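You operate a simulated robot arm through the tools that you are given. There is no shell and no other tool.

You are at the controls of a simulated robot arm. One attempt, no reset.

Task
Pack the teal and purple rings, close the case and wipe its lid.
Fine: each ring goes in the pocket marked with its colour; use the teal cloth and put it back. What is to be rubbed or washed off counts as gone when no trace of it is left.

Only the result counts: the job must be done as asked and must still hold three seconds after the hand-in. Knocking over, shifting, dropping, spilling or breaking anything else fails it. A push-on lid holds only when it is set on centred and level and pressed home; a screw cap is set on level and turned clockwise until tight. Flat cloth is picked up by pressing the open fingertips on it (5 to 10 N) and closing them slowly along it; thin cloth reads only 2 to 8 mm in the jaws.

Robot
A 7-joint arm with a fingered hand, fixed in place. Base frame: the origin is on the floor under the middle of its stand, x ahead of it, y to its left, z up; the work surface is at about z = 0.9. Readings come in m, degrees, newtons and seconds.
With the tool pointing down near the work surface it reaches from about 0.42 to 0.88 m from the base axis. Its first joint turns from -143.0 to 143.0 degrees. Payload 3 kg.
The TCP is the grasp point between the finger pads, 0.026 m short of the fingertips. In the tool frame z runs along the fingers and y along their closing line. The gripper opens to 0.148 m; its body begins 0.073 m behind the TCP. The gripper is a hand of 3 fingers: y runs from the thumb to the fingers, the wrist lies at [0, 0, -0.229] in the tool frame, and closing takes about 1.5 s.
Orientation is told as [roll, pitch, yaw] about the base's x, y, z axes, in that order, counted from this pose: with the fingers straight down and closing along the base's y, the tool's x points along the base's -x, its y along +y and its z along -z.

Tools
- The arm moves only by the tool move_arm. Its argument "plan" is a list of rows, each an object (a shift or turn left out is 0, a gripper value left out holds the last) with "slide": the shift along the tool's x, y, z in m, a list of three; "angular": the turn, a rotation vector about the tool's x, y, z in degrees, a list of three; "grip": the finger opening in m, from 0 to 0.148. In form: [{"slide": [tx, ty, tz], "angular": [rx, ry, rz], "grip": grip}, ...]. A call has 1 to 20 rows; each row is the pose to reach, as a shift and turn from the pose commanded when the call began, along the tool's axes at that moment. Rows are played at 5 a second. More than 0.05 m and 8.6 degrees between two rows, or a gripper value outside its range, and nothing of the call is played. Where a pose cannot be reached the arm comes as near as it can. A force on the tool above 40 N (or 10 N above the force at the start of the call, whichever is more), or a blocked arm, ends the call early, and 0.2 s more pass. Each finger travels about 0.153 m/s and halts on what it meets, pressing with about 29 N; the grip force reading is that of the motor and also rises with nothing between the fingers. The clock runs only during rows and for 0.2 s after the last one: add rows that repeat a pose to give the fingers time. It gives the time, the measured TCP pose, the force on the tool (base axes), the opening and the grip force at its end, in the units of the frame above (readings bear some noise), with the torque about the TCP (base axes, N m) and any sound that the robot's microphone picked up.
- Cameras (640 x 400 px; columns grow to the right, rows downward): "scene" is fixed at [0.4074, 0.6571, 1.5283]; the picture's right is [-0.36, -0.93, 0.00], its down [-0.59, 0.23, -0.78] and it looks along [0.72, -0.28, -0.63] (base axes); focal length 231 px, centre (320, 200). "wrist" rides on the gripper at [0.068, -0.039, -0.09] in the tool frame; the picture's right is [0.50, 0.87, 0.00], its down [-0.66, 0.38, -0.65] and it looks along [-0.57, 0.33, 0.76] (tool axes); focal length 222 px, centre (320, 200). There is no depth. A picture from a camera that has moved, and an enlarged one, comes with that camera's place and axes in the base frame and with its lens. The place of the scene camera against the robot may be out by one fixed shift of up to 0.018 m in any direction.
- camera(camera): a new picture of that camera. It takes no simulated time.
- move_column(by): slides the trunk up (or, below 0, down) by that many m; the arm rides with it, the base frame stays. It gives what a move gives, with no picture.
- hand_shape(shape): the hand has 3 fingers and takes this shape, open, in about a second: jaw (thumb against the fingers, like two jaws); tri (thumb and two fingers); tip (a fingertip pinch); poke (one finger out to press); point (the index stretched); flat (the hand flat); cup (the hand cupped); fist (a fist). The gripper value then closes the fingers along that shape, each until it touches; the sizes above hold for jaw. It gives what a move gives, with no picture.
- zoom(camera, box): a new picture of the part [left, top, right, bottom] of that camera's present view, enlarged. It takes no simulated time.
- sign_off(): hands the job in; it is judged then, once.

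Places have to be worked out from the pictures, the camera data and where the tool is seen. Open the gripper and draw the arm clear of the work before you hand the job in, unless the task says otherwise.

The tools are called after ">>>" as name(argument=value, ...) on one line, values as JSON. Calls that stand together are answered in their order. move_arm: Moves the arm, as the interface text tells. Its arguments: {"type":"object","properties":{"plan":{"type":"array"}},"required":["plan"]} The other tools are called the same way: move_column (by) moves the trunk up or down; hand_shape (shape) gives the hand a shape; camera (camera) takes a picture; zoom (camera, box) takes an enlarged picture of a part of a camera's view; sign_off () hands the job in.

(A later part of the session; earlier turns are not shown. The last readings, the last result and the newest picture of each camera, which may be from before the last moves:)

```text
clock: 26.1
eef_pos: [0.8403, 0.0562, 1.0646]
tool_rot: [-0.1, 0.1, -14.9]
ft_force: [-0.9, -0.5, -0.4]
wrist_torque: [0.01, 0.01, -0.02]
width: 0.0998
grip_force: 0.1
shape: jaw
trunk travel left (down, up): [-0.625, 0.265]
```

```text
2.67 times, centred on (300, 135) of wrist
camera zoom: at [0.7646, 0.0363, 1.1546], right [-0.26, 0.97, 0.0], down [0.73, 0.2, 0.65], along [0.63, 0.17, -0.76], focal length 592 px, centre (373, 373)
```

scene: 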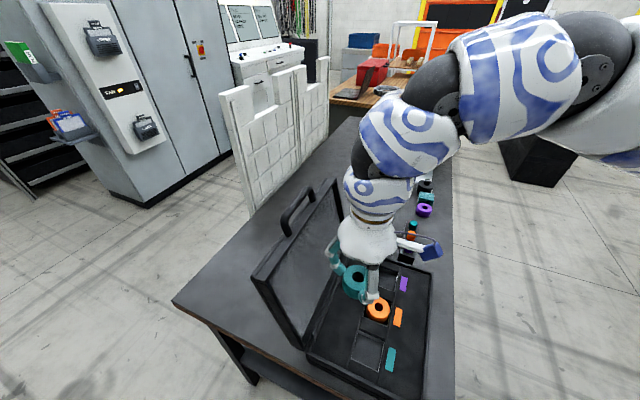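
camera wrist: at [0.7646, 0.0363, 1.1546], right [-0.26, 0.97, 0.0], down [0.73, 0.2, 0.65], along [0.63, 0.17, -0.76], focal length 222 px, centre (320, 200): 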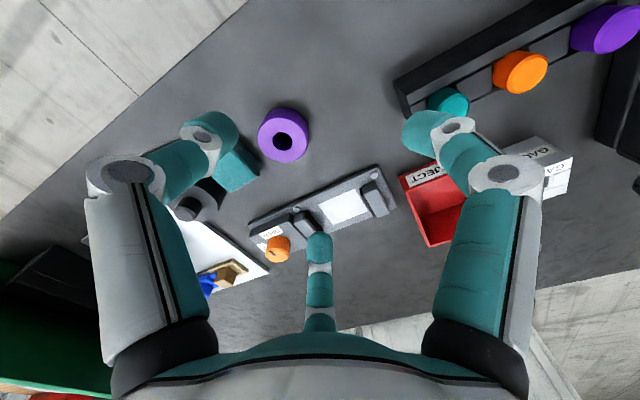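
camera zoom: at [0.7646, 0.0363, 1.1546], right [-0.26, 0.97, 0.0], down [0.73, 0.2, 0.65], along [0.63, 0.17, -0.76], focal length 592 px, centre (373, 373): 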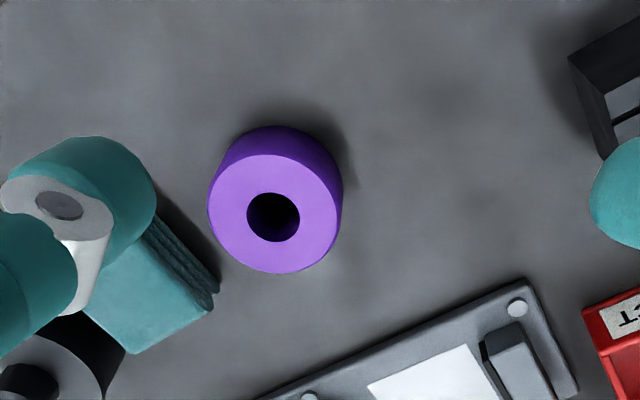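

Purple ring centre is at (0.880, 0.026). I move over it and descend to z≈1.0 first, checking that this reach is feasible.

>>> move_arm(plan=[{"slide": [-0.0232, -0.0096, 0.02]}, {"slide": [-0.0464, -0.0192, 0.03]}, {"slide": [-0.0464, -0.0192, 0.065]}, {"slide": [-0.0464, -0.0192, 0.065]}])

>>> zoom(camera="wrist", box=[180, 60, 420, 210])

```text
clock: 27.1
eef_pos: [0.8807, 0.0264, 0.9981]
tool_rot: [-0.1, 0.0, -15.0]
ft_force: [-0.4, -0.9, -0.7]
wrist_torque: [-0.01, 0.01, 0.0]
width: 0.0998
grip_force: 0.0
shape: jaw
trunk travel left (down, up): [-0.625, 0.265]
```

```text
2.67 times, centred on (300, 135) of wrist
camera zoom: at [0.8044, 0.007, 1.0876], right [-0.26, 0.97, 0.0], down [0.73, 0.2, 0.65], along [0.63, 0.17, -0.76], focal length 592 px, centre (373, 373)
```

zoom: 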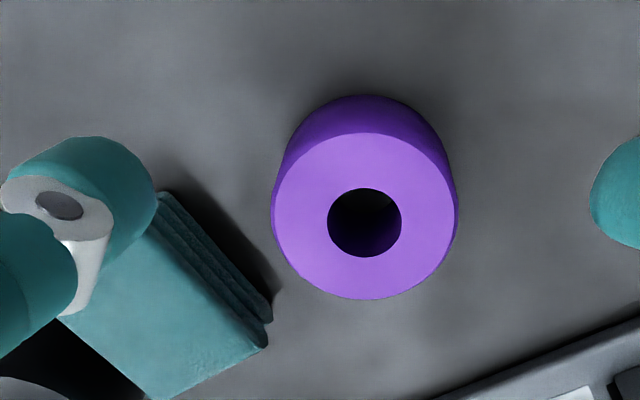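

On centre to within 2 mm. I descend to z≈0.9435 and grip the purple ring the same way.

>>> move_arm(plan=[{"slide": [-0.0012, -0.002, 0.02]}, {"slide": [-0.0012, -0.002, 0.04]}, {"slide": [-0.0012, -0.002, 0.0545]}, {"slide": [-0.0012, -0.002, 0.0545], "grip": 0.07}, {"slide": [-0.0012, -0.002, 0.0545], "grip": 0.055}, {"slide": [-0.0012, -0.002, 0.0545], "grip": 0.045}, {"slide": [-0.0012, -0.002, 0.0545], "grip": 0.045}, {"slide": [-0.0012, -0.002, 0.0545], "grip": 0.045}])

>>> camera(camera="wrist")

```text
clock: 28.9
eef_pos: [0.8795, 0.0217, 0.946]
tool_rot: [-0.1, 0.0, -14.9]
ft_force: [0.8, -0.8, -1.1]
wrist_torque: [-0.01, -0.01, 0.01]
width: 0.0465
grip_force: 29.3
shape: jaw
trunk travel left (down, up): [-0.625, 0.265]
```

```text
taken
camera wrist: at [0.8046, 0.0027, 1.0351], right [-0.26, 0.97, 0.0], down [0.73, 0.2, 0.65], along [0.63, 0.17, -0.76], focal length 222 px, centre (320, 200)
```

wrist: 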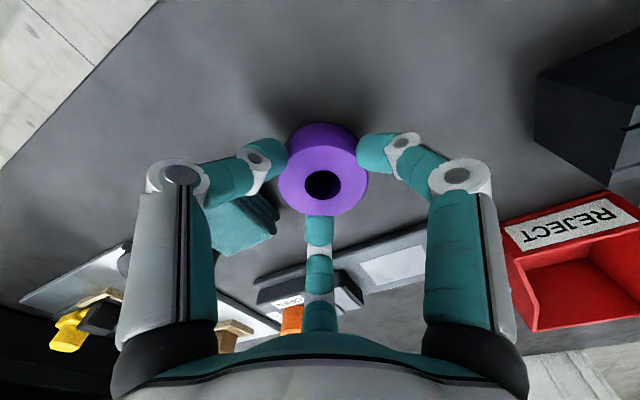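

Gripped (29 N). I lift clear and carry it to above the purple pocket at (0.663, 0.355), turning to yaw +15.

>>> move_arm(plan=[{"slide": [0, 0, -0.015]}, {"slide": [0, 0, -0.05]}, {"slide": [0, 0, -0.09]}, {"slide": [0, 0, -0.13]}, {"slide": [0, 0, -0.165]}, {"slide": [0.0295, 0.0266, -0.165], "angular": [0, 0, -3]}, {"slide": [0.059, 0.0532, -0.165], "angular": [0, 0, -6]}, {"slide": [0.0885, 0.0798, -0.165], "angular": [0, 0, -9]}, {"slide": [0.118, 0.1064, -0.165], "angular": [0, 0, -12]}, {"slide": [0.1475, 0.133, -0.165], "angular": [0, 0, -15]}, {"slide": [0.177, 0.1596, -0.165], "angular": [0, 0, -18]}, {"slide": [0.2066, 0.1862, -0.165], "angular": [0, 0, -21]}, {"slide": [0.2361, 0.2128, -0.165], "angular": [0, 0, -24]}, {"slide": [0.2656, 0.2394, -0.165], "angular": [0, 0, -27]}, {"slide": [0.2951, 0.266, -0.165], "angular": [0, 0, -30]}, {"slide": [0.2951, 0.266, -0.165], "angular": [0, 0, -30]}])

>>> camera(camera="wrist")

>>> zoom(camera="wrist", box=[180, 20, 460, 200])

```text
clock: 32.4
eef_pos: [0.6635, 0.352, 1.1089]
tool_rot: [-0.1, 0.1, 15.0]
ft_force: [-0.9, 0.7, -1.6]
wrist_torque: [0.01, 0.02, -0.04]
width: 0.0458
grip_force: 29.2
shape: jaw
trunk travel left (down, up): [-0.625, 0.265]
```

```text
taken
camera wrist: at [0.6083, 0.2989, 1.1987], right [-0.71, 0.71, 0.0], down [0.53, 0.54, 0.65], along [0.46, 0.46, -0.76], focal length 222 px, centre (320, 200)
```

wrist: 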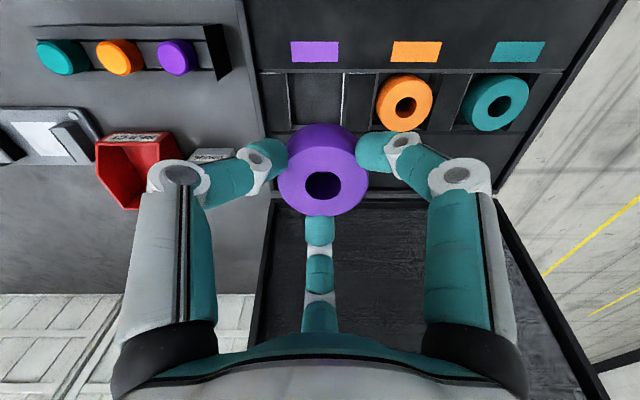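

```text
2.22 times, centred on (320, 110) of wrist
camera zoom: at [0.6083, 0.2989, 1.1987], right [-0.71, 0.71, 0.0], down [0.53, 0.54, 0.65], along [0.46, 0.46, -0.76], focal length 494 px, centre (320, 400)
```

zoom: 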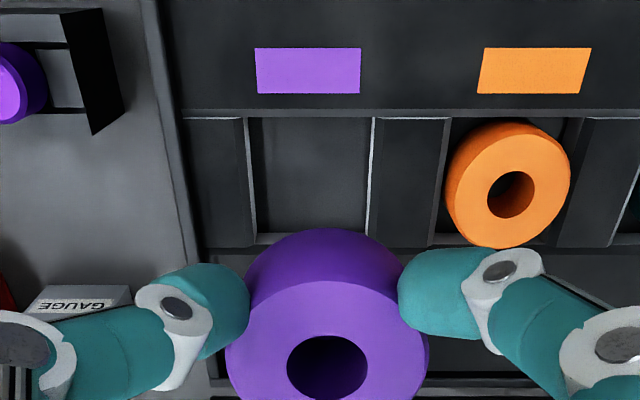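

The pocket is about 6–7 mm further toward +e than the ring; n is aligned. I correct and descend to the hover height z≈1.0.

>>> move_arm(plan=[{"slide": [-0.0034, -0.0058, 0.02]}, {"slide": [-0.0034, -0.0058, 0.05]}, {"slide": [-0.0034, -0.0058, 0.08]}, {"slide": [-0.0034, -0.0058, 0.104]}, {"slide": [-0.0034, -0.0058, 0.104]}])

>>> zoom(camera="wrist", box=[220, 50, 420, 220])

```text
clock: 33.5
eef_pos: [0.6689, 0.3503, 1.0045]
tool_rot: [-0.1, 0.0, 14.9]
ft_force: [-0.2, -0.2, -1.5]
wrist_torque: [-0.02, 0.0, -0.02]
width: 0.0457
grip_force: 29.1
shape: jaw
trunk travel left (down, up): [-0.625, 0.265]
```

```text
2.35 times, centred on (320, 135) of wrist
camera zoom: at [0.6134, 0.2965, 1.094], right [-0.71, 0.71, 0.0], down [0.54, 0.54, 0.65], along [0.46, 0.46, -0.76], focal length 523 px, centre (320, 353)
```

zoom: 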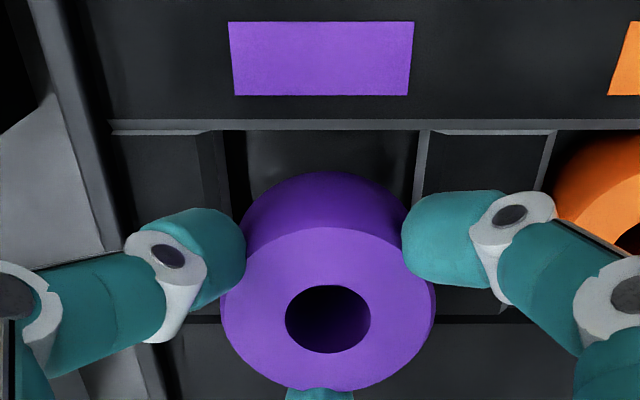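

Slight +e nudge of 1.3 mm, then down 20 mm in small steps into the pocket.

>>> move_arm(plan=[{"slide": [-0.0007, -0.0011, 0.0]}, {"slide": [-0.0007, -0.0011, 0.004]}, {"slide": [-0.0007, -0.0011, 0.008]}, {"slide": [-0.0007, -0.0011, 0.012]}, {"slide": [-0.0007, -0.0011, 0.016]}, {"slide": [-0.0007, -0.0011, 0.02]}, {"slide": [-0.0007, -0.0011, 0.02]}])

>>> zoom(camera="wrist", box=[220, 50, 420, 220])

```text
clock: 35.1
eef_pos: [0.6692, 0.349, 0.9856]
tool_rot: [-0.1, 0.0, 15.1]
ft_force: [-1.8, -1.9, -0.9]
wrist_torque: [-0.08, 0.08, -0.03]
width: 0.046
grip_force: 29.4
shape: jaw
trunk travel left (down, up): [-0.625, 0.265]
```

```text
2.35 times, centred on (320, 135) of wrist
camera zoom: at [0.6151, 0.2951, 1.0753], right [-0.71, 0.71, 0.0], down [0.54, 0.54, 0.65], along [0.46, 0.46, -0.76], focal length 523 px, centre (320, 353)
```

zoom: 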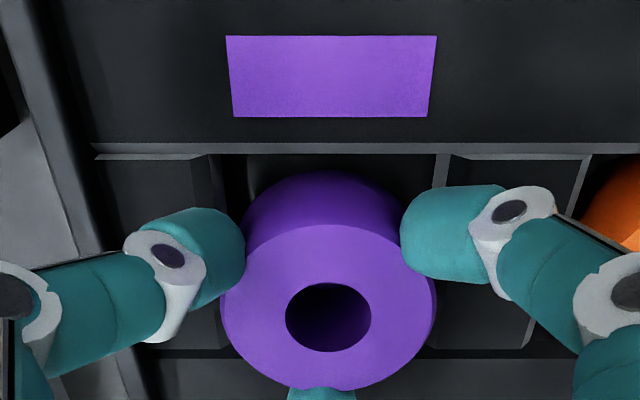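

A small lateral force (~2.6 N toward -n) shows the ring brushing the far wall; I shift 1.5 mm toward -n and continue down.

>>> move_arm(plan=[{"slide": [0.0013, -0.0007, 0]}, {"slide": [0.0013, -0.0007, 0.002]}, {"slide": [0.0013, -0.0007, 0.004]}, {"slide": [0.0013, -0.0007, 0.006]}, {"slide": [0.0013, -0.0007, 0.0075]}, {"slide": [0.0013, -0.0007, 0.0075]}])

```text
clock: 36.5
eef_pos: [0.6695, 0.3489, 0.9784]
tool_rot: [-0.2, 0.0, 15.0]
ft_force: [0.4, -0.5, -1.4]
wrist_torque: [-0.01, 0.03, 0.01]
width: 0.0463
grip_force: 28.6
shape: jaw
trunk travel left (down, up): [-0.625, 0.265]
```

>>> move_arm(plan=[{"slide": [0, 0, 0.0015]}, {"slide": [0, 0, 0.003]}, {"slide": [0, 0, 0.003]}])

```text
clock: 37.4
eef_pos: [0.6684, 0.3481, 0.9751]
tool_rot: [-0.2, -0.1, 15.0]
ft_force: [-0.2, 0.0, -1.6]
wrist_torque: [-0.03, -0.04, 0.0]
width: 0.0462
grip_force: 28.7
shape: jaw
trunk travel left (down, up): [-0.625, 0.265]
```

Ring base is practically on the floor. I open slightly and rise together so the tips don't press on the dividers.

>>> move_arm(plan=[{"slide": [0, 0, 0], "grip": 0.052}, {"slide": [0, 0, -0.002], "grip": 0.056}, {"slide": [0, 0, -0.005], "grip": 0.062}, {"slide": [0, 0, -0.012], "grip": 0.068}, {"slide": [0, 0, -0.03], "grip": 0.08}, {"slide": [0, 0, -0.06], "grip": 0.1}, {"slide": [0, 0, -0.1]}, {"slide": [0, 0, -0.14]}, {"slide": [0, 0, -0.14]}])

>>> camera(camera="wrist")

>>> zoom(camera="wrist", box=[230, 30, 550, 200])

```text
clock: 39.4
eef_pos: [0.668, 0.3492, 1.1145]
tool_rot: [-0.1, 0.2, 15.0]
ft_force: [0.0, 0.3, 0.7]
wrist_torque: [0.0, -0.01, 0.01]
width: 0.0999
grip_force: 0.0
shape: jaw
trunk travel left (down, up): [-0.625, 0.265]
```

```text
taken
camera wrist: at [0.6124, 0.2954, 1.2042], right [-0.71, 0.71, 0.0], down [0.54, 0.54, 0.65], along [0.46, 0.46, -0.76], focal length 222 px, centre (320, 200)
```

wrist: 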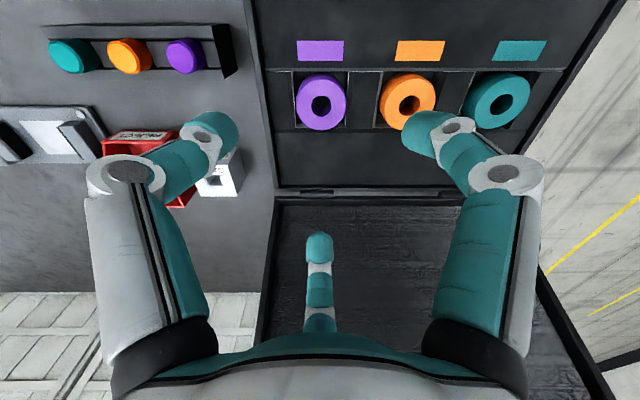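

```text
2.00 times, centred on (390, 115) of wrist
camera zoom: at [0.6124, 0.2954, 1.2042], right [-0.71, 0.71, 0.0], down [0.54, 0.54, 0.65], along [0.46, 0.46, -0.76], focal length 444 px, centre (180, 370)
```

zoom: 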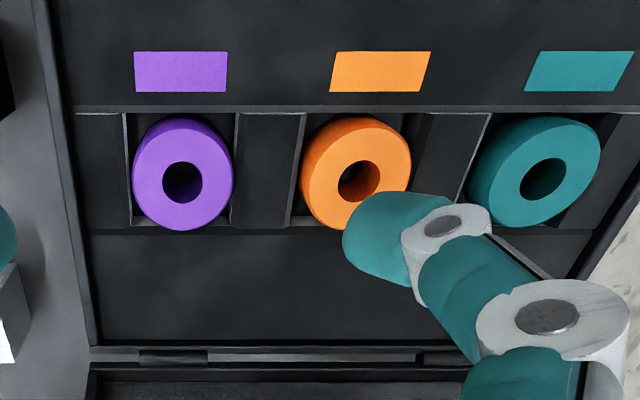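

Both rings are in their pockets. Now I study the lid and its handle for closing.

>>> camera(camera="scene")

>>> zoom(camera="scene", box=[220, 160, 380, 370])

```text
taken
```

scene: 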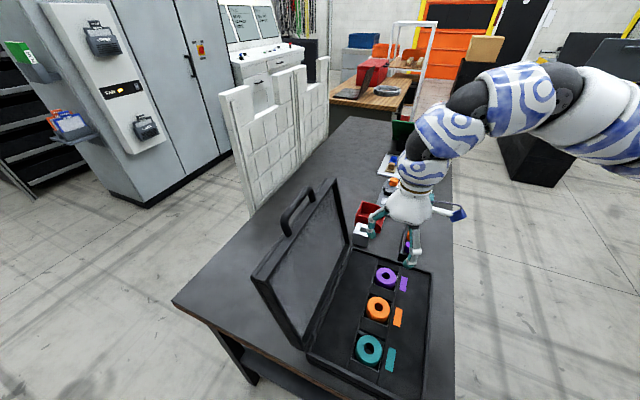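

```text
1.90 times, centred on (300, 265) of scene
camera zoom: at [0.4074, 0.6571, 1.5283], right [-0.36, -0.93, 0.0], down [-0.59, 0.23, -0.78], along [0.72, -0.28, -0.63], focal length 440 px, centre (358, 76)
```

zoom: 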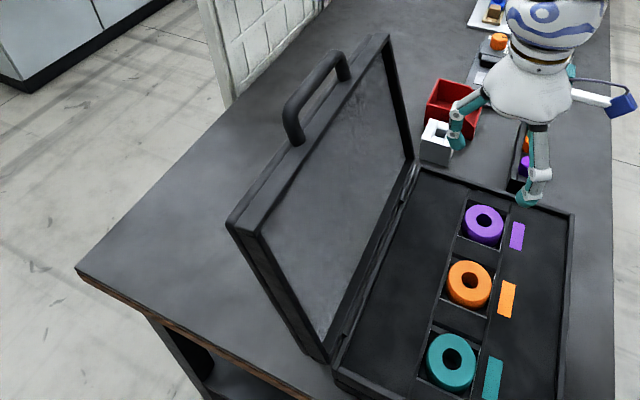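

Both rings are seated. The lid leans back ~17°, its free edge is at about n≈0.90–0.93, z≈1.185, and the handle bar is near n≈0.93, e≈0.14, z≈1.235. I raise the trunk so that height is comfortably reachable, then look at the "tip" hand shape for holding the handle.

>>> move_column(by=0.22)

>>> hand_shape(shape="tip")

>>> camera(camera="wrist")

>>> camera(camera="scene")

```text
clock: 41.7
eef_pos: [0.6688, 0.3498, 1.3345]
tool_rot: [-0.1, 0.0, 14.9]
ft_force: [-0.1, -0.1, -0.8]
wrist_torque: [0.0, -0.01, -0.01]
width: 0.0998
grip_force: 0.1
shape: jaw
trunk travel left (down, up): [-0.845, 0.045]
```

```text
clock: 42.6
eef_pos: [0.6666, 0.3488, 1.3339]
tool_rot: [-0.1, 0.1, 15.0]
ft_force: [0.0, -0.8, -0.2]
wrist_torque: [-0.01, 0.02, -0.02]
width: 0.1479
grip_force: 0.0
shape: tip
trunk travel left (down, up): [-0.845, 0.045]
```

```text
taken
camera wrist: at [0.6125, 0.2955, 1.4242], right [-0.71, 0.71, 0.0], down [0.54, 0.54, 0.65], along [0.46, 0.46, -0.76], focal length 222 px, centre (320, 200)
```

wrist: 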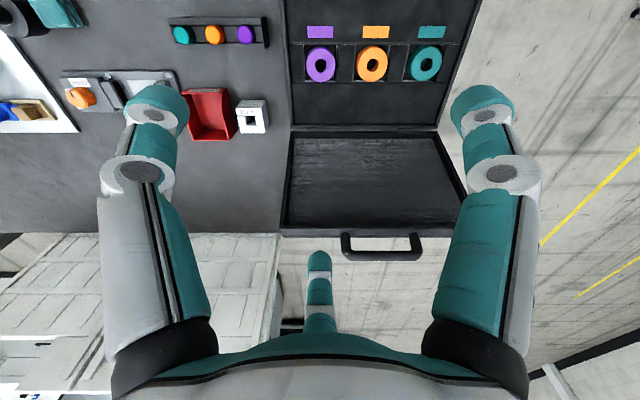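

```text
taken
```

scene: 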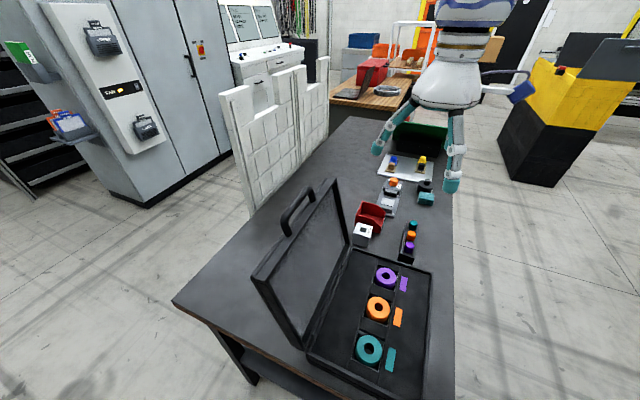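

In the open state "tip" looks the same as "jaw", so I go back to jaw. From this view the handle bar is centred at e≈0.129, n≈0.927, z≈1.223. Next I'll tilt the hand 25° outward and position it above and in front of the handle, for hooking one digit behind the bar and keeping two in front.

>>> hand_shape(shape="jaw")

>>> move_arm(plan=[{"slide": [-0.0053, 0.0308, 0], "angular": [-3.12, -5.41, 0], "grip": 0.148}, {"slide": [-0.0107, 0.0616, 0], "angular": [-6.25, -10.82, 0]}, {"slide": [-0.016, 0.0924, 0], "angular": [-9.37, -16.24, 0]}, {"slide": [-0.0213, 0.1231, 0], "angular": [-12.5, -21.65, 0]}, {"slide": [-0.0213, 0.1231, 0], "angular": [-12.5, -21.65, 0]}])

>>> camera(camera="wrist")

>>> camera(camera="scene")

```text
clock: 43.5
eef_pos: [0.6686, 0.3505, 1.3347]
tool_rot: [-0.1, 0.0, 15.0]
ft_force: [-0.1, 0.5, 0.0]
wrist_torque: [-0.02, -0.02, 0.02]
width: 0.1478
grip_force: 0.0
shape: jaw
trunk travel left (down, up): [-0.845, 0.045]
```

```text
clock: 44.7
eef_pos: [0.6558, 0.4735, 1.3364]
tool_rot: [13.1, -21.5, 12.4]
ft_force: [0.2, -0.2, -0.5]
wrist_torque: [0.0, 0.01, -0.01]
width: 0.1481
grip_force: 0.1
shape: jaw
trunk travel left (down, up): [-0.845, 0.045]
```

```text
taken
camera wrist: at [0.5788, 0.3984, 1.3828], right [-0.71, 0.71, 0.0], down [0.29, 0.29, 0.91], along [0.65, 0.64, -0.41], focal length 222 px, centre (320, 200)
```

wrist: 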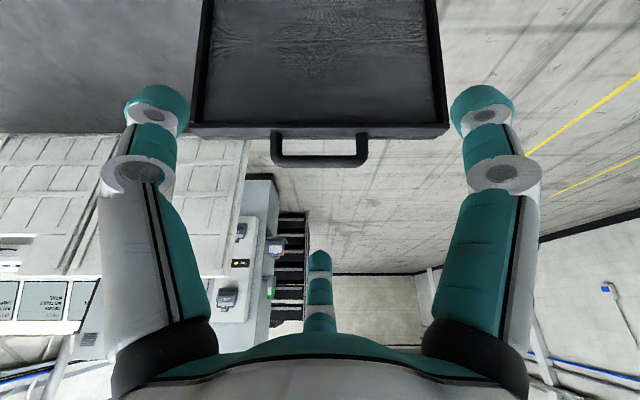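

```text
taken
```

scene: 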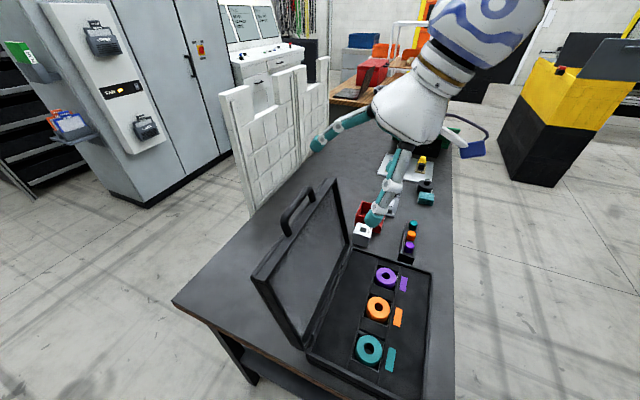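

The handle is centred on the hand (e≈0.128). I move forward 84 mm at this height, then partly down, and check the single far digit passes behind the bar.

>>> move_arm(plan=[{"slide": [-0.033, 0.019, 0.0178]}, {"slide": [-0.0659, 0.0381, 0.0355]}, {"slide": [-0.0549, 0.0318, 0.0627]}, {"slide": [-0.0439, 0.0254, 0.0899]}, {"slide": [-0.0439, 0.0254, 0.0899]}])

>>> camera(camera="wrist")

>>> zoom(camera="scene", box=[220, 100, 420, 300])

```text
clock: 45.9
eef_pos: [0.7135, 0.5338, 1.2743]
tool_rot: [13.0, -21.5, 12.5]
ft_force: [-0.4, -0.7, -0.1]
wrist_torque: [-0.01, 0.0, -0.02]
width: 0.148
grip_force: 0.0
shape: jaw
trunk travel left (down, up): [-0.845, 0.045]
```

```text
taken
camera wrist: at [0.6362, 0.4579, 1.3215], right [-0.71, 0.71, 0.0], down [0.29, 0.29, 0.91], along [0.64, 0.64, -0.41], focal length 222 px, centre (320, 200)
```

wrist: 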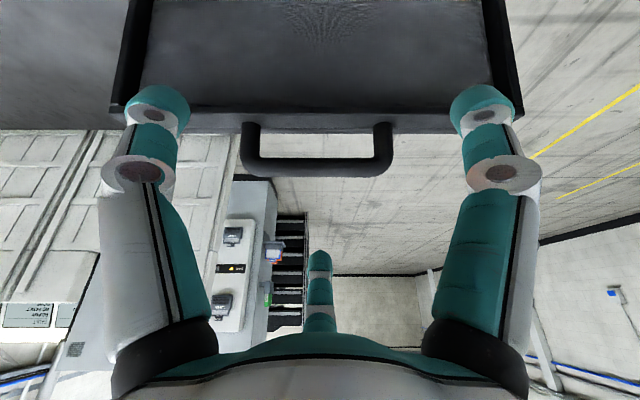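

```text
2.00 times, centred on (320, 200) of scene
camera zoom: at [0.4074, 0.6571, 1.5283], right [-0.36, -0.93, 0.0], down [-0.59, 0.23, -0.78], along [0.72, -0.28, -0.63], focal length 462 px, centre (320, 200)
```

zoom: 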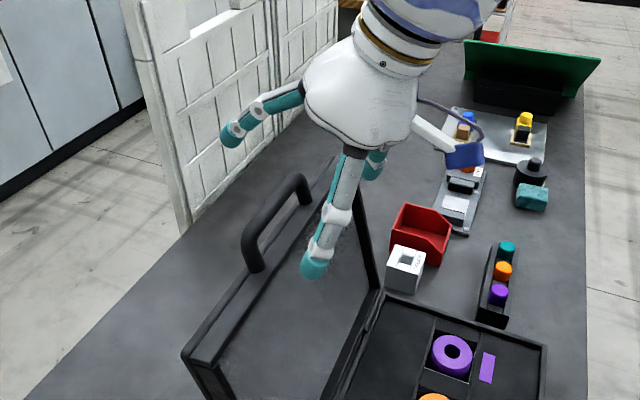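

The bar is at about n=0.918, z=1.228, with the far digit's tip well behind it. I descend 74 mm so the digit hooks behind the handle.

>>> move_arm(plan=[{"slide": [0.0092, -0.0053, 0.0227]}, {"slide": [0.0183, -0.0106, 0.0453]}, {"slide": [0.0271, -0.0156, 0.0671]}, {"slide": [0.0271, -0.0156, 0.0671]}])

>>> camera(camera="wrist")

>>> zoom(camera="scene", box=[220, 100, 420, 300])

```text
clock: 46.9
eef_pos: [0.7149, 0.5324, 1.2014]
tool_rot: [13.1, -21.4, 12.5]
ft_force: [-0.1, -0.3, 1.0]
wrist_torque: [0.03, 0.02, -0.03]
width: 0.1479
grip_force: 0.1
shape: jaw
trunk travel left (down, up): [-0.845, 0.045]
```

```text
taken
camera wrist: at [0.6376, 0.4576, 1.2495], right [-0.71, 0.71, 0.0], down [0.29, 0.29, 0.91], along [0.65, 0.64, -0.41], focal length 222 px, centre (320, 200)
```

wrist: 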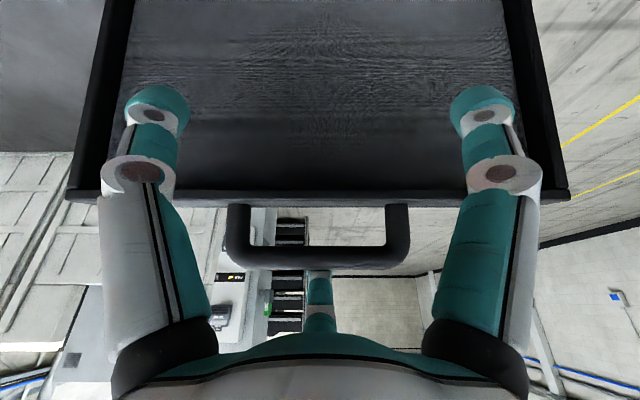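

```text
2.00 times, centred on (320, 200) of scene
camera zoom: at [0.4074, 0.6571, 1.5283], right [-0.36, -0.93, 0.0], down [-0.59, 0.23, -0.78], along [0.72, -0.28, -0.63], focal length 462 px, centre (320, 200)
```

zoom: 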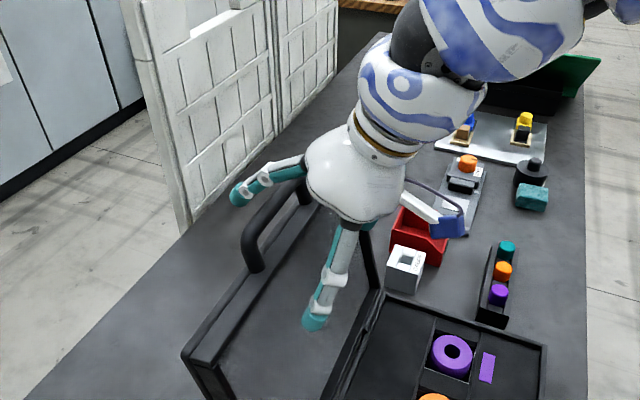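

The far digit is behind the bar with the two others in front of the lid. I pull gently toward the robot (−n) and watch the forces.

>>> move_arm(plan=[{"slide": [0.0079, -0.0045, -0.0042]}, {"slide": [0.0157, -0.0091, -0.0085]}, {"slide": [0.0235, -0.0136, -0.0127]}, {"slide": [0.0303, -0.0175, -0.0196]}, {"slide": [0.0374, -0.0216, -0.0257]}, {"slide": [0.0445, -0.0257, -0.0317]}, {"slide": [0.0445, -0.0257, -0.0317]}])

>>> camera(camera="wrist")

>>> camera(camera="scene")

```text
clock: 48.5
eef_pos: [0.6732, 0.4905, 1.2072]
tool_rot: [13.0, -21.5, 12.5]
ft_force: [0.8, 0.3, 1.7]
wrist_torque: [0.06, -0.07, 0.02]
width: 0.1479
grip_force: 0.0
shape: jaw
trunk travel left (down, up): [-0.845, 0.045]
```

```text
taken
camera wrist: at [0.5959, 0.4153, 1.2561], right [-0.71, 0.71, 0.0], down [0.29, 0.29, 0.91], along [0.65, 0.64, -0.41], focal length 222 px, centre (320, 200)
```

wrist: 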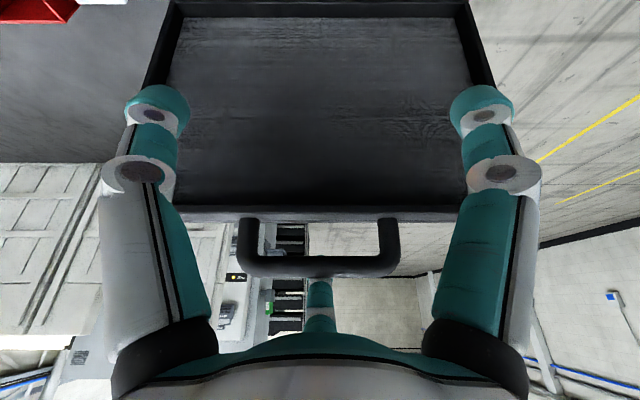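

```text
taken
```

scene: 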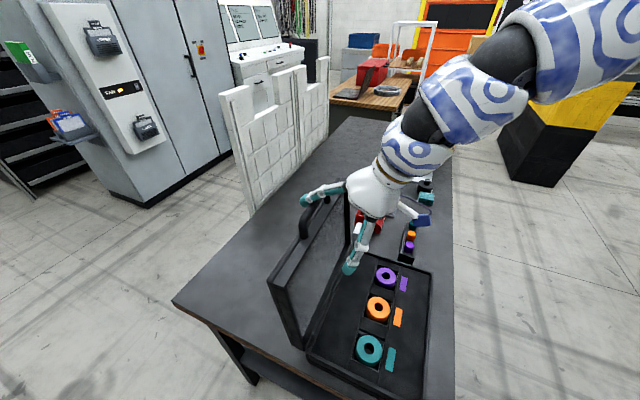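

The lid follows with only 1–2 N. I keep pulling toward and just past vertical.

>>> move_arm(plan=[{"slide": [0.0118, -0.0068, -0.0063]}, {"slide": [0.0232, -0.0134, -0.0136]}, {"slide": [0.035, -0.0202, -0.0199]}, {"slide": [0.0467, -0.027, -0.0263]}, {"slide": [0.0467, -0.027, -0.0263]}])

>>> camera(camera="wrist")

>>> zoom(camera="scene", box=[220, 140, 450, 400])

```text
clock: 49.7
eef_pos: [0.6376, 0.4571, 1.2042]
tool_rot: [12.9, -21.3, 12.5]
ft_force: [-0.9, -0.7, 0.5]
wrist_torque: [-0.06, -0.02, -0.01]
width: 0.148
grip_force: 0.1
shape: jaw
out of reach, approached as far as the arm can: row 4, 5
trunk travel left (down, up): [-0.845, 0.045]
```

```text
taken
camera wrist: at [0.56, 0.3816, 1.2528], right [-0.71, 0.71, 0.0], down [0.29, 0.29, 0.91], along [0.65, 0.64, -0.41], focal length 222 px, centre (320, 200)
```

wrist: 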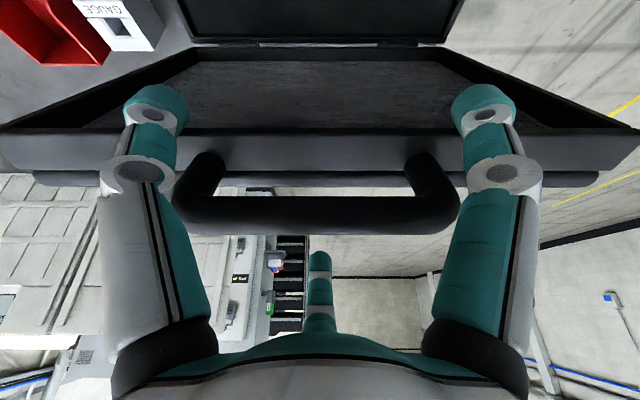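

```text
1.54 times, centred on (335, 270) of scene
camera zoom: at [0.4074, 0.6571, 1.5283], right [-0.36, -0.93, 0.0], down [-0.59, 0.23, -0.78], along [0.72, -0.28, -0.63], focal length 355 px, centre (297, 92)
```

zoom: 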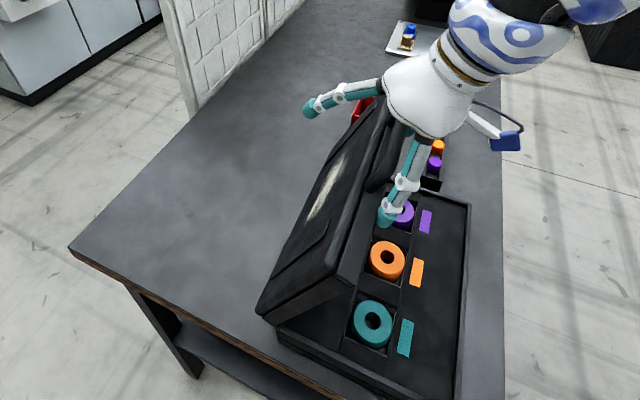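

The lid has tipped forward and now rests on my two front digits at about 70°, and a whitish smear is visible on its outer face. The arm is near its inner reach limit at this trunk height, so I raise the hand 30 mm relative to the trunk and then lower the trunk while the lid stays on the digits.

>>> move_arm(plan=[{"slide": [-0.0055, 0.0032, -0.0136]}, {"slide": [-0.011, 0.0063, -0.0272]}, {"slide": [-0.011, 0.0063, -0.0272]}])

>>> move_column(by=-0.04)

>>> camera(camera="wrist")

```text
clock: 50.5
eef_pos: [0.6428, 0.4623, 1.2317]
tool_rot: [13.0, -21.3, 12.5]
ft_force: [-0.6, -0.4, 1.0]
wrist_torque: [0.03, 0.02, 0.0]
width: 0.1479
grip_force: 0.0
shape: jaw
out of reach, approached as far as the arm can: row 1, 2, 3
trunk travel left (down, up): [-0.845, 0.045]
```

```text
clock: 51.3
eef_pos: [0.6437, 0.4624, 1.1924]
tool_rot: [12.9, -21.5, 12.5]
ft_force: [0.1, -0.1, -0.5]
wrist_torque: [0.0, -0.02, 0.05]
width: 0.1481
grip_force: 0.1
shape: jaw
trunk travel left (down, up): [-0.805, 0.085]
```

```text
taken
camera wrist: at [0.5657, 0.3872, 1.2407], right [-0.71, 0.71, 0.0], down [0.29, 0.29, 0.91], along [0.65, 0.64, -0.41], focal length 222 px, centre (320, 200)
```

wrist: 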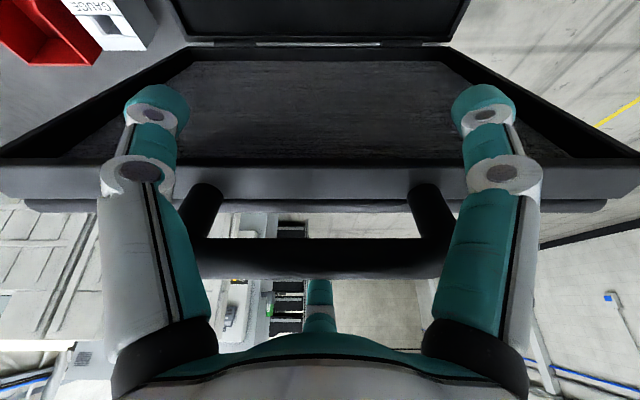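

The lid still rests on the digits with negligible force. I try continuing inward and down a little.

>>> move_arm(plan=[{"slide": [0.0097, -0.0056, 0.0003]}, {"slide": [0.0194, -0.0112, 0.0006]}, {"slide": [0.029, -0.0168, 0.0009]}, {"slide": [0.0387, -0.0224, 0.0012]}, {"slide": [0.0387, -0.0224, 0.0012]}])

>>> zoom(camera="scene", box=[220, 140, 450, 400])

```text
clock: 52.5
eef_pos: [0.6329, 0.4606, 1.1628]
tool_rot: [12.9, -21.3, 12.6]
ft_force: [0.2, 0.3, 0.9]
wrist_torque: [0.04, -0.01, 0.01]
width: 0.1479
grip_force: 0.1
shape: jaw
out of reach, approached as far as the arm can: row 1, 2, 3, 4, 5
trunk travel left (down, up): [-0.805, 0.085]
```

```text
1.54 times, centred on (335, 270) of scene
camera zoom: at [0.4074, 0.6571, 1.5283], right [-0.36, -0.93, 0.0], down [-0.59, 0.23, -0.78], along [0.72, -0.28, -0.63], focal length 355 px, centre (297, 92)
```

zoom: 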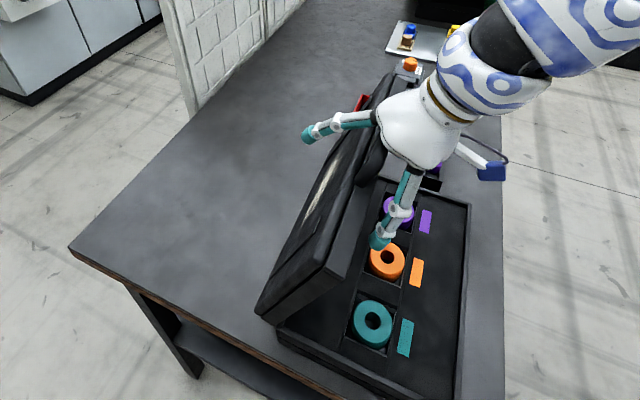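

The reach limit comes from the outward tilt, so I'll need to reduce the tilt while moving in. First I check where handle and lid are relative to the hand.

>>> camera(camera="wrist")

```text
taken
camera wrist: at [0.5562, 0.3843, 1.212], right [-0.71, 0.71, 0.0], down [0.29, 0.29, 0.91], along [0.64, 0.64, -0.41], focal length 222 px, centre (320, 200)
```

wrist: 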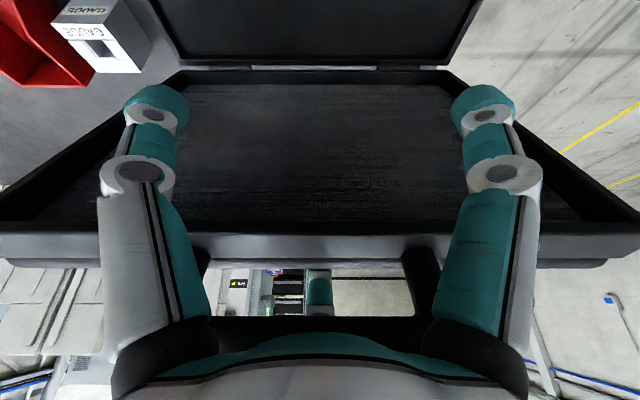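

The bar is close to the palm, so I raise the hand about 27 mm while rotating the tool back to vertical, keeping the front digits in front of the lid edge.

>>> move_arm(plan=[{"slide": [-0.005, 0.0029, -0.0123], "angular": [2.5, 4.33, 0]}, {"slide": [-0.0099, 0.0057, -0.0245], "angular": [5, 8.66, 0]}, {"slide": [-0.006, 0.0035, -0.0265], "angular": [7.5, 12.99, 0]}, {"slide": [-0.002, 0.0012, -0.0286], "angular": [10, 17.32, 0]}, {"slide": [0.0019, -0.0011, -0.0308], "angular": [12.5, 21.65, 0]}, {"slide": [0.0019, -0.0011, -0.0308], "angular": [12.5, 21.65, 0]}])

>>> camera(camera="wrist")

>>> zoom(camera="scene", box=[220, 140, 450, 400])

```text
clock: 53.9
eef_pos: [0.6251, 0.4488, 1.1903]
tool_rot: [-0.1, 0.2, 15.1]
ft_force: [0.0, -0.5, -0.7]
wrist_torque: [0.0, 0.0, 0.01]
width: 0.1479
grip_force: 0.0
shape: jaw
trunk travel left (down, up): [-0.805, 0.085]
```

```text
taken
camera wrist: at [0.5692, 0.3959, 1.2803], right [-0.71, 0.71, 0.0], down [0.54, 0.54, 0.65], along [0.46, 0.46, -0.76], focal length 222 px, centre (320, 200)
```

wrist: 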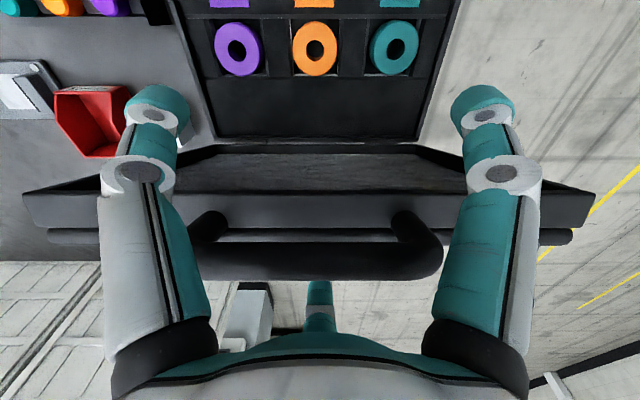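

```text
1.54 times, centred on (335, 270) of scene
camera zoom: at [0.4074, 0.6571, 1.5283], right [-0.36, -0.93, 0.0], down [-0.59, 0.23, -0.78], along [0.72, -0.28, -0.63], focal length 355 px, centre (297, 92)
```

zoom: 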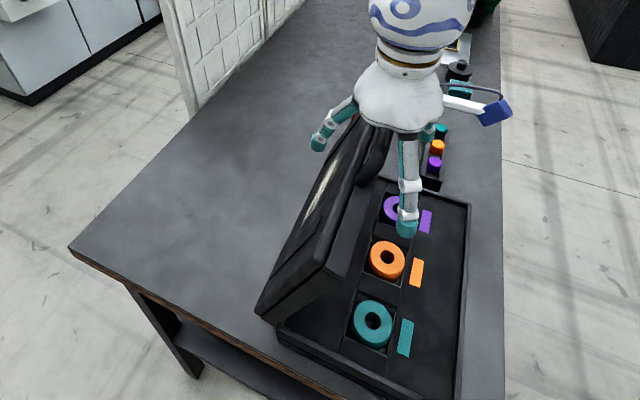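

Tool is vertical again with no force. I follow the lid's arc inward and down to about 45°.

>>> move_arm(plan=[{"slide": [0.0087, -0.005, 0.006]}, {"slide": [0.0173, -0.01, 0.012]}, {"slide": [0.025, -0.0145, 0.0175]}, {"slide": [0.0326, -0.0189, 0.023]}, {"slide": [0.0397, -0.023, 0.0295]}, {"slide": [0.0468, -0.027, 0.036]}, {"slide": [0.0537, -0.031, 0.043]}, {"slide": [0.0606, -0.035, 0.05]}, {"slide": [0.0606, -0.035, 0.05]}])

>>> camera(camera="wrist")

>>> zoom(camera="scene", box=[220, 140, 450, 400])

```text
clock: 55.9
eef_pos: [0.5737, 0.401, 1.1411]
tool_rot: [-0.1, 0.2, 15.0]
ft_force: [-3.2, -2.5, 2.1]
wrist_torque: [-0.06, -0.16, -0.23]
width: 0.1483
grip_force: 0.0
shape: jaw
trunk travel left (down, up): [-0.805, 0.085]
```

```text
taken
camera wrist: at [0.5185, 0.3465, 1.2313], right [-0.71, 0.71, 0.0], down [0.54, 0.54, 0.65], along [0.46, 0.46, -0.76], focal length 222 px, centre (320, 200)
```

wrist: 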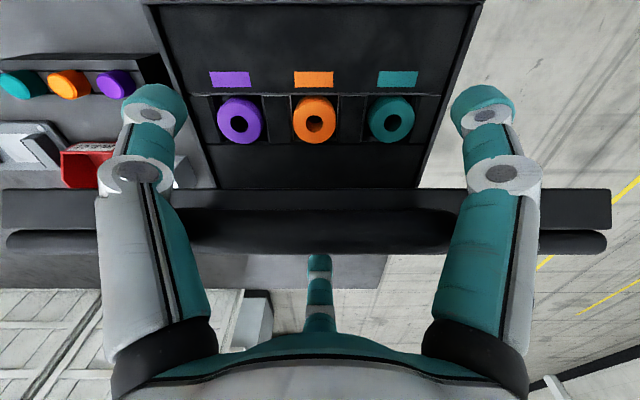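

```text
1.54 times, centred on (335, 270) of scene
camera zoom: at [0.4074, 0.6571, 1.5283], right [-0.36, -0.93, 0.0], down [-0.59, 0.23, -0.78], along [0.72, -0.28, -0.63], focal length 355 px, centre (297, 92)
```

zoom: 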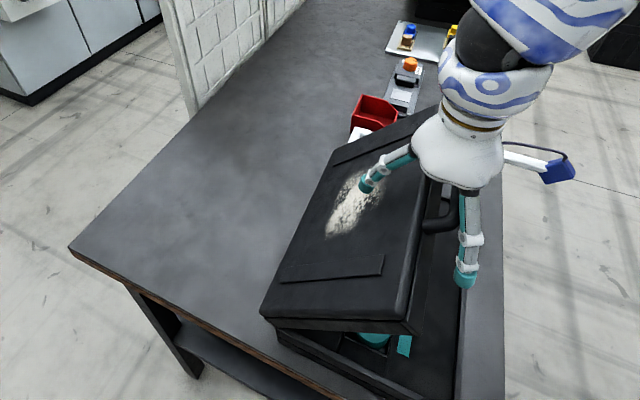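

The lid rests on the front digits at roughly 40° (about 4 N), and the white smear is clearly on its top. I continue lowering to about 22°.

>>> move_arm(plan=[{"slide": [0.0109, -0.0063, 0.015]}, {"slide": [0.0217, -0.0125, 0.03]}, {"slide": [0.0326, -0.0189, 0.045]}, {"slide": [0.039, -0.0225, 0.06]}, {"slide": [0.039, -0.0225, 0.06]}])

>>> camera(camera="wrist")

>>> zoom(camera="scene", box=[220, 140, 450, 400])

```text
clock: 56.9
eef_pos: [0.5425, 0.3693, 1.0915]
tool_rot: [-0.3, 0.0, 14.9]
ft_force: [-22.2, -15.3, 26.7]
wrist_torque: [0.95, -2.14, -1.48]
width: 0.1476
grip_force: 0.1
shape: jaw
trunk travel left (down, up): [-0.805, 0.085]
stopped in row 4: the force on the tool passed its limit at 40 N (the readings are from after the stop); the commanded pose is now the measured one
```

```text
taken
camera wrist: at [0.4862, 0.3152, 1.1819], right [-0.71, 0.71, 0.0], down [0.54, 0.54, 0.65], along [0.46, 0.46, -0.76], focal length 222 px, centre (320, 200)
```

wrist: 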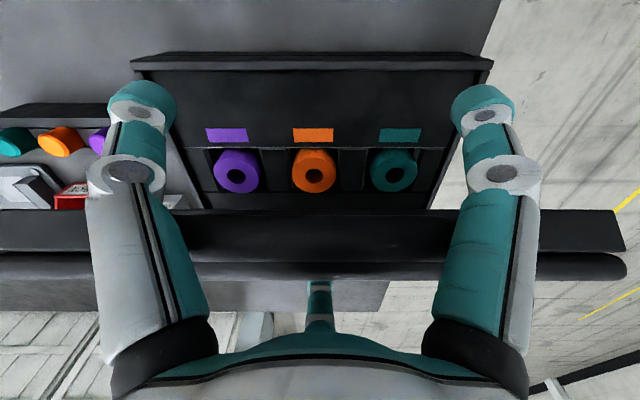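

```text
1.54 times, centred on (335, 270) of scene
camera zoom: at [0.4074, 0.6571, 1.5283], right [-0.36, -0.93, 0.0], down [-0.59, 0.23, -0.78], along [0.72, -0.28, -0.63], focal length 355 px, centre (297, 92)
```

zoom: 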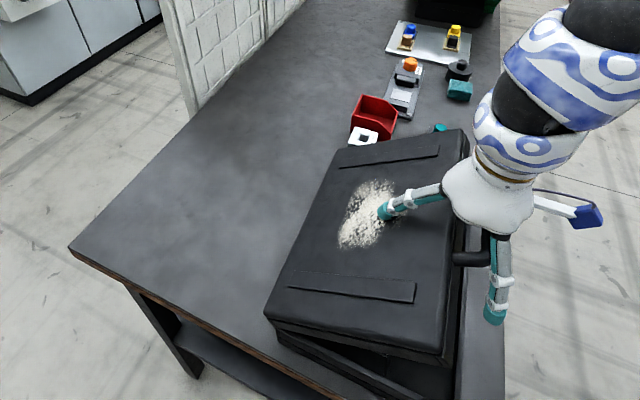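

Force limit: at this low angle the lid is pinched between the far digit on top and the front digits below. I back off upward and slightly inward to release it.

>>> move_arm(plan=[{"slide": [0.0043, -0.0025, -0.008]}, {"slide": [0.0087, -0.005, -0.018]}, {"slide": [0.0087, -0.005, -0.018]}])

>>> camera(camera="wrist")

>>> zoom(camera="scene", box=[300, 170, 460, 400])

```text
clock: 57.6
eef_pos: [0.5388, 0.3655, 1.1058]
tool_rot: [-0.3, 0.3, 15.0]
ft_force: [-0.3, -3.5, -1.4]
wrist_torque: [0.05, 0.03, -0.07]
width: 0.148
grip_force: 0.0
shape: jaw
trunk travel left (down, up): [-0.805, 0.085]
```

```text
taken
camera wrist: at [0.4849, 0.3126, 1.1964], right [-0.71, 0.71, 0.0], down [0.54, 0.54, 0.65], along [0.46, 0.46, -0.76], focal length 222 px, centre (320, 200)
```

wrist: 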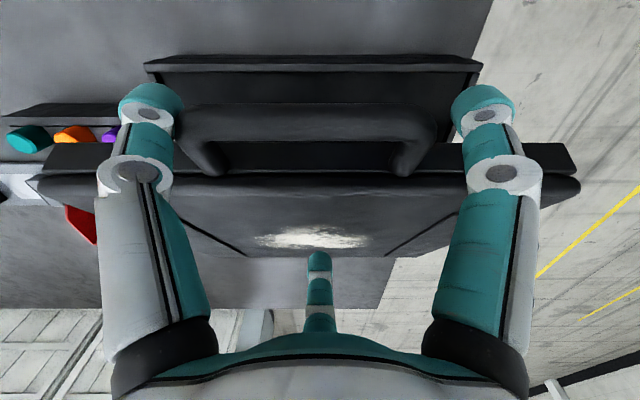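

```text
1.74 times, centred on (380, 285) of scene
camera zoom: at [0.4074, 0.6571, 1.5283], right [-0.36, -0.93, 0.0], down [-0.59, 0.23, -0.78], along [0.72, -0.28, -0.63], focal length 401 px, centre (216, 52)
```

zoom: 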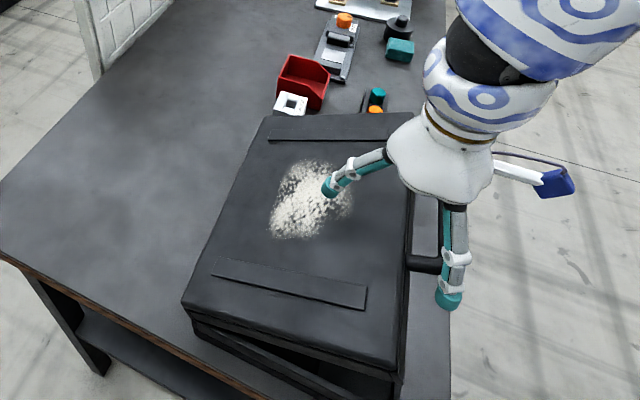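

The lid is now at about 24° and the hand is nearly free. I lift slowly 30 mm to see whether it settles.

>>> move_arm(plan=[{"slide": [0.002, -0.001, -0.01]}, {"slide": [0.004, -0.002, -0.02]}, {"slide": [0.006, -0.003, -0.03]}, {"slide": [0.006, -0.003, -0.04]}, {"slide": [0.006, -0.003, -0.04]}])

>>> camera(camera="wrist")

>>> zoom(camera="scene", box=[300, 170, 460, 400])

```text
clock: 58.9
eef_pos: [0.5461, 0.3761, 1.1421]
tool_rot: [-0.3, 0.2, 15.0]
ft_force: [-0.2, -0.1, 0.8]
wrist_torque: [0.02, 0.0, -0.01]
width: 0.1481
grip_force: 0.1
shape: jaw
out of reach, approached as far as the arm can: row 1, 2, 3, 4, 5
trunk travel left (down, up): [-0.805, 0.085]
```

```text
taken
camera wrist: at [0.4913, 0.3231, 1.2314], right [-0.71, 0.71, 0.0], down [0.54, 0.54, 0.65], along [0.46, 0.46, -0.76], focal length 222 px, centre (320, 200)
```

wrist: 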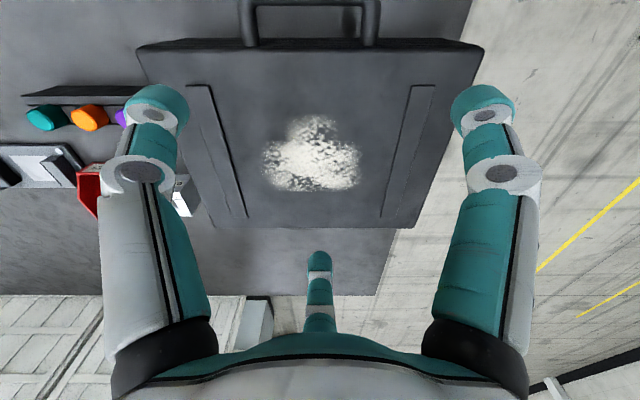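

```text
1.74 times, centred on (380, 285) of scene
camera zoom: at [0.4074, 0.6571, 1.5283], right [-0.36, -0.93, 0.0], down [-0.59, 0.23, -0.78], along [0.72, -0.28, -0.63], focal length 401 px, centre (216, 52)
```

zoom: 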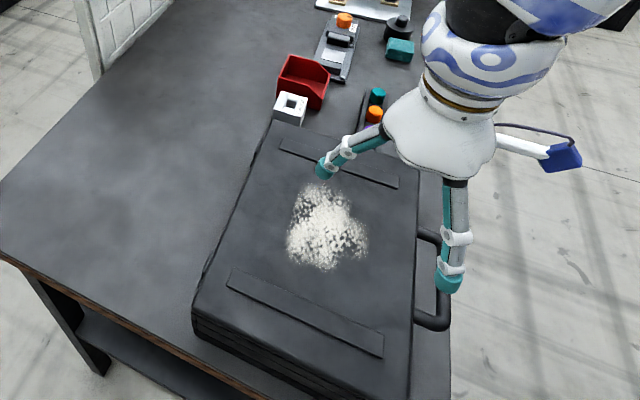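

The lid has swung shut and the smear is on top between two ribs (about n 0.66–0.77, e 0.07–0.19, top surface z≈0.995). Next is the teal cloth; I move outward away from the case, then lower the trunk for better reach near the table.

>>> move_arm(plan=[{"slide": [-0.0267, -0.0222, -0.01]}, {"slide": [-0.0534, -0.0443, -0.02]}, {"slide": [-0.08, -0.0665, -0.03]}, {"slide": [-0.1067, -0.0886, -0.04]}, {"slide": [-0.1067, -0.0886, -0.06]}, {"slide": [-0.1067, -0.0886, -0.08]}, {"slide": [-0.1067, -0.0886, -0.08]}])

>>> zoom(camera="scene", box=[260, 170, 460, 400])

>>> camera(camera="wrist")

```text
clock: 60.5
eef_pos: [0.6719, 0.3179, 1.2202]
tool_rot: [-0.2, 0.2, 14.9]
ft_force: [0.4, -0.2, 0.8]
wrist_torque: [0.01, 0.0, -0.02]
width: 0.1479
grip_force: 0.1
shape: jaw
trunk travel left (down, up): [-0.805, 0.085]
```

```text
1.74 times, centred on (360, 285) of scene
camera zoom: at [0.4074, 0.6571, 1.5283], right [-0.36, -0.93, 0.0], down [-0.59, 0.23, -0.78], along [0.72, -0.28, -0.63], focal length 401 px, centre (250, 52)
```

zoom: 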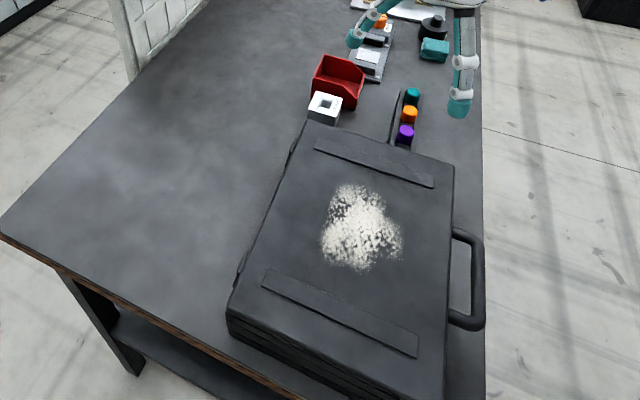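

```text
taken
camera wrist: at [0.617, 0.2645, 1.31], right [-0.71, 0.71, 0.0], down [0.54, 0.54, 0.65], along [0.46, 0.46, -0.76], focal length 222 px, centre (320, 200)
```

wrist: 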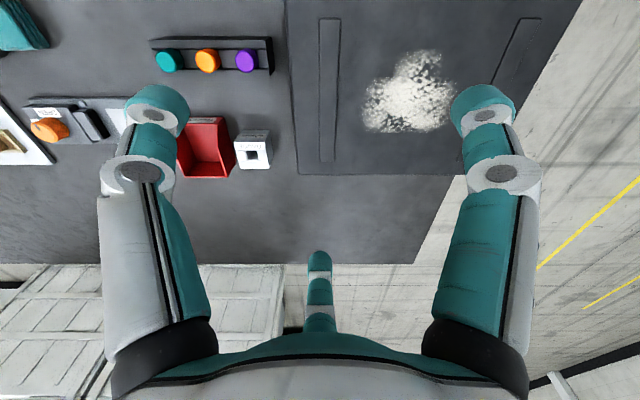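

The case is closed and nothing nearby moved. I raise the hand a bit, lower the trunk 0.18 m, then move toward the cloth.

>>> move_arm(plan=[{"slide": [0, 0, -0.03]}, {"slide": [0, 0, -0.06]}, {"slide": [0, 0, -0.08]}, {"slide": [0, 0, -0.08]}])

>>> move_column(by=-0.18)

```text
clock: 61.5
eef_pos: [0.6717, 0.3181, 1.2992]
tool_rot: [-0.2, 0.1, 14.9]
ft_force: [-0.1, 0.4, -0.3]
wrist_torque: [0.04, -0.01, -0.03]
width: 0.1479
grip_force: 0.1
shape: jaw
trunk travel left (down, up): [-0.805, 0.085]
```

```text
clock: 63.5
eef_pos: [0.6717, 0.3177, 1.1198]
tool_rot: [0.0, 0.1, 15.1]
ft_force: [0.4, -0.4, -0.1]
wrist_torque: [0.03, 0.02, 0.02]
width: 0.1479
grip_force: 0.0
shape: jaw
trunk travel left (down, up): [-0.625, 0.265]
```

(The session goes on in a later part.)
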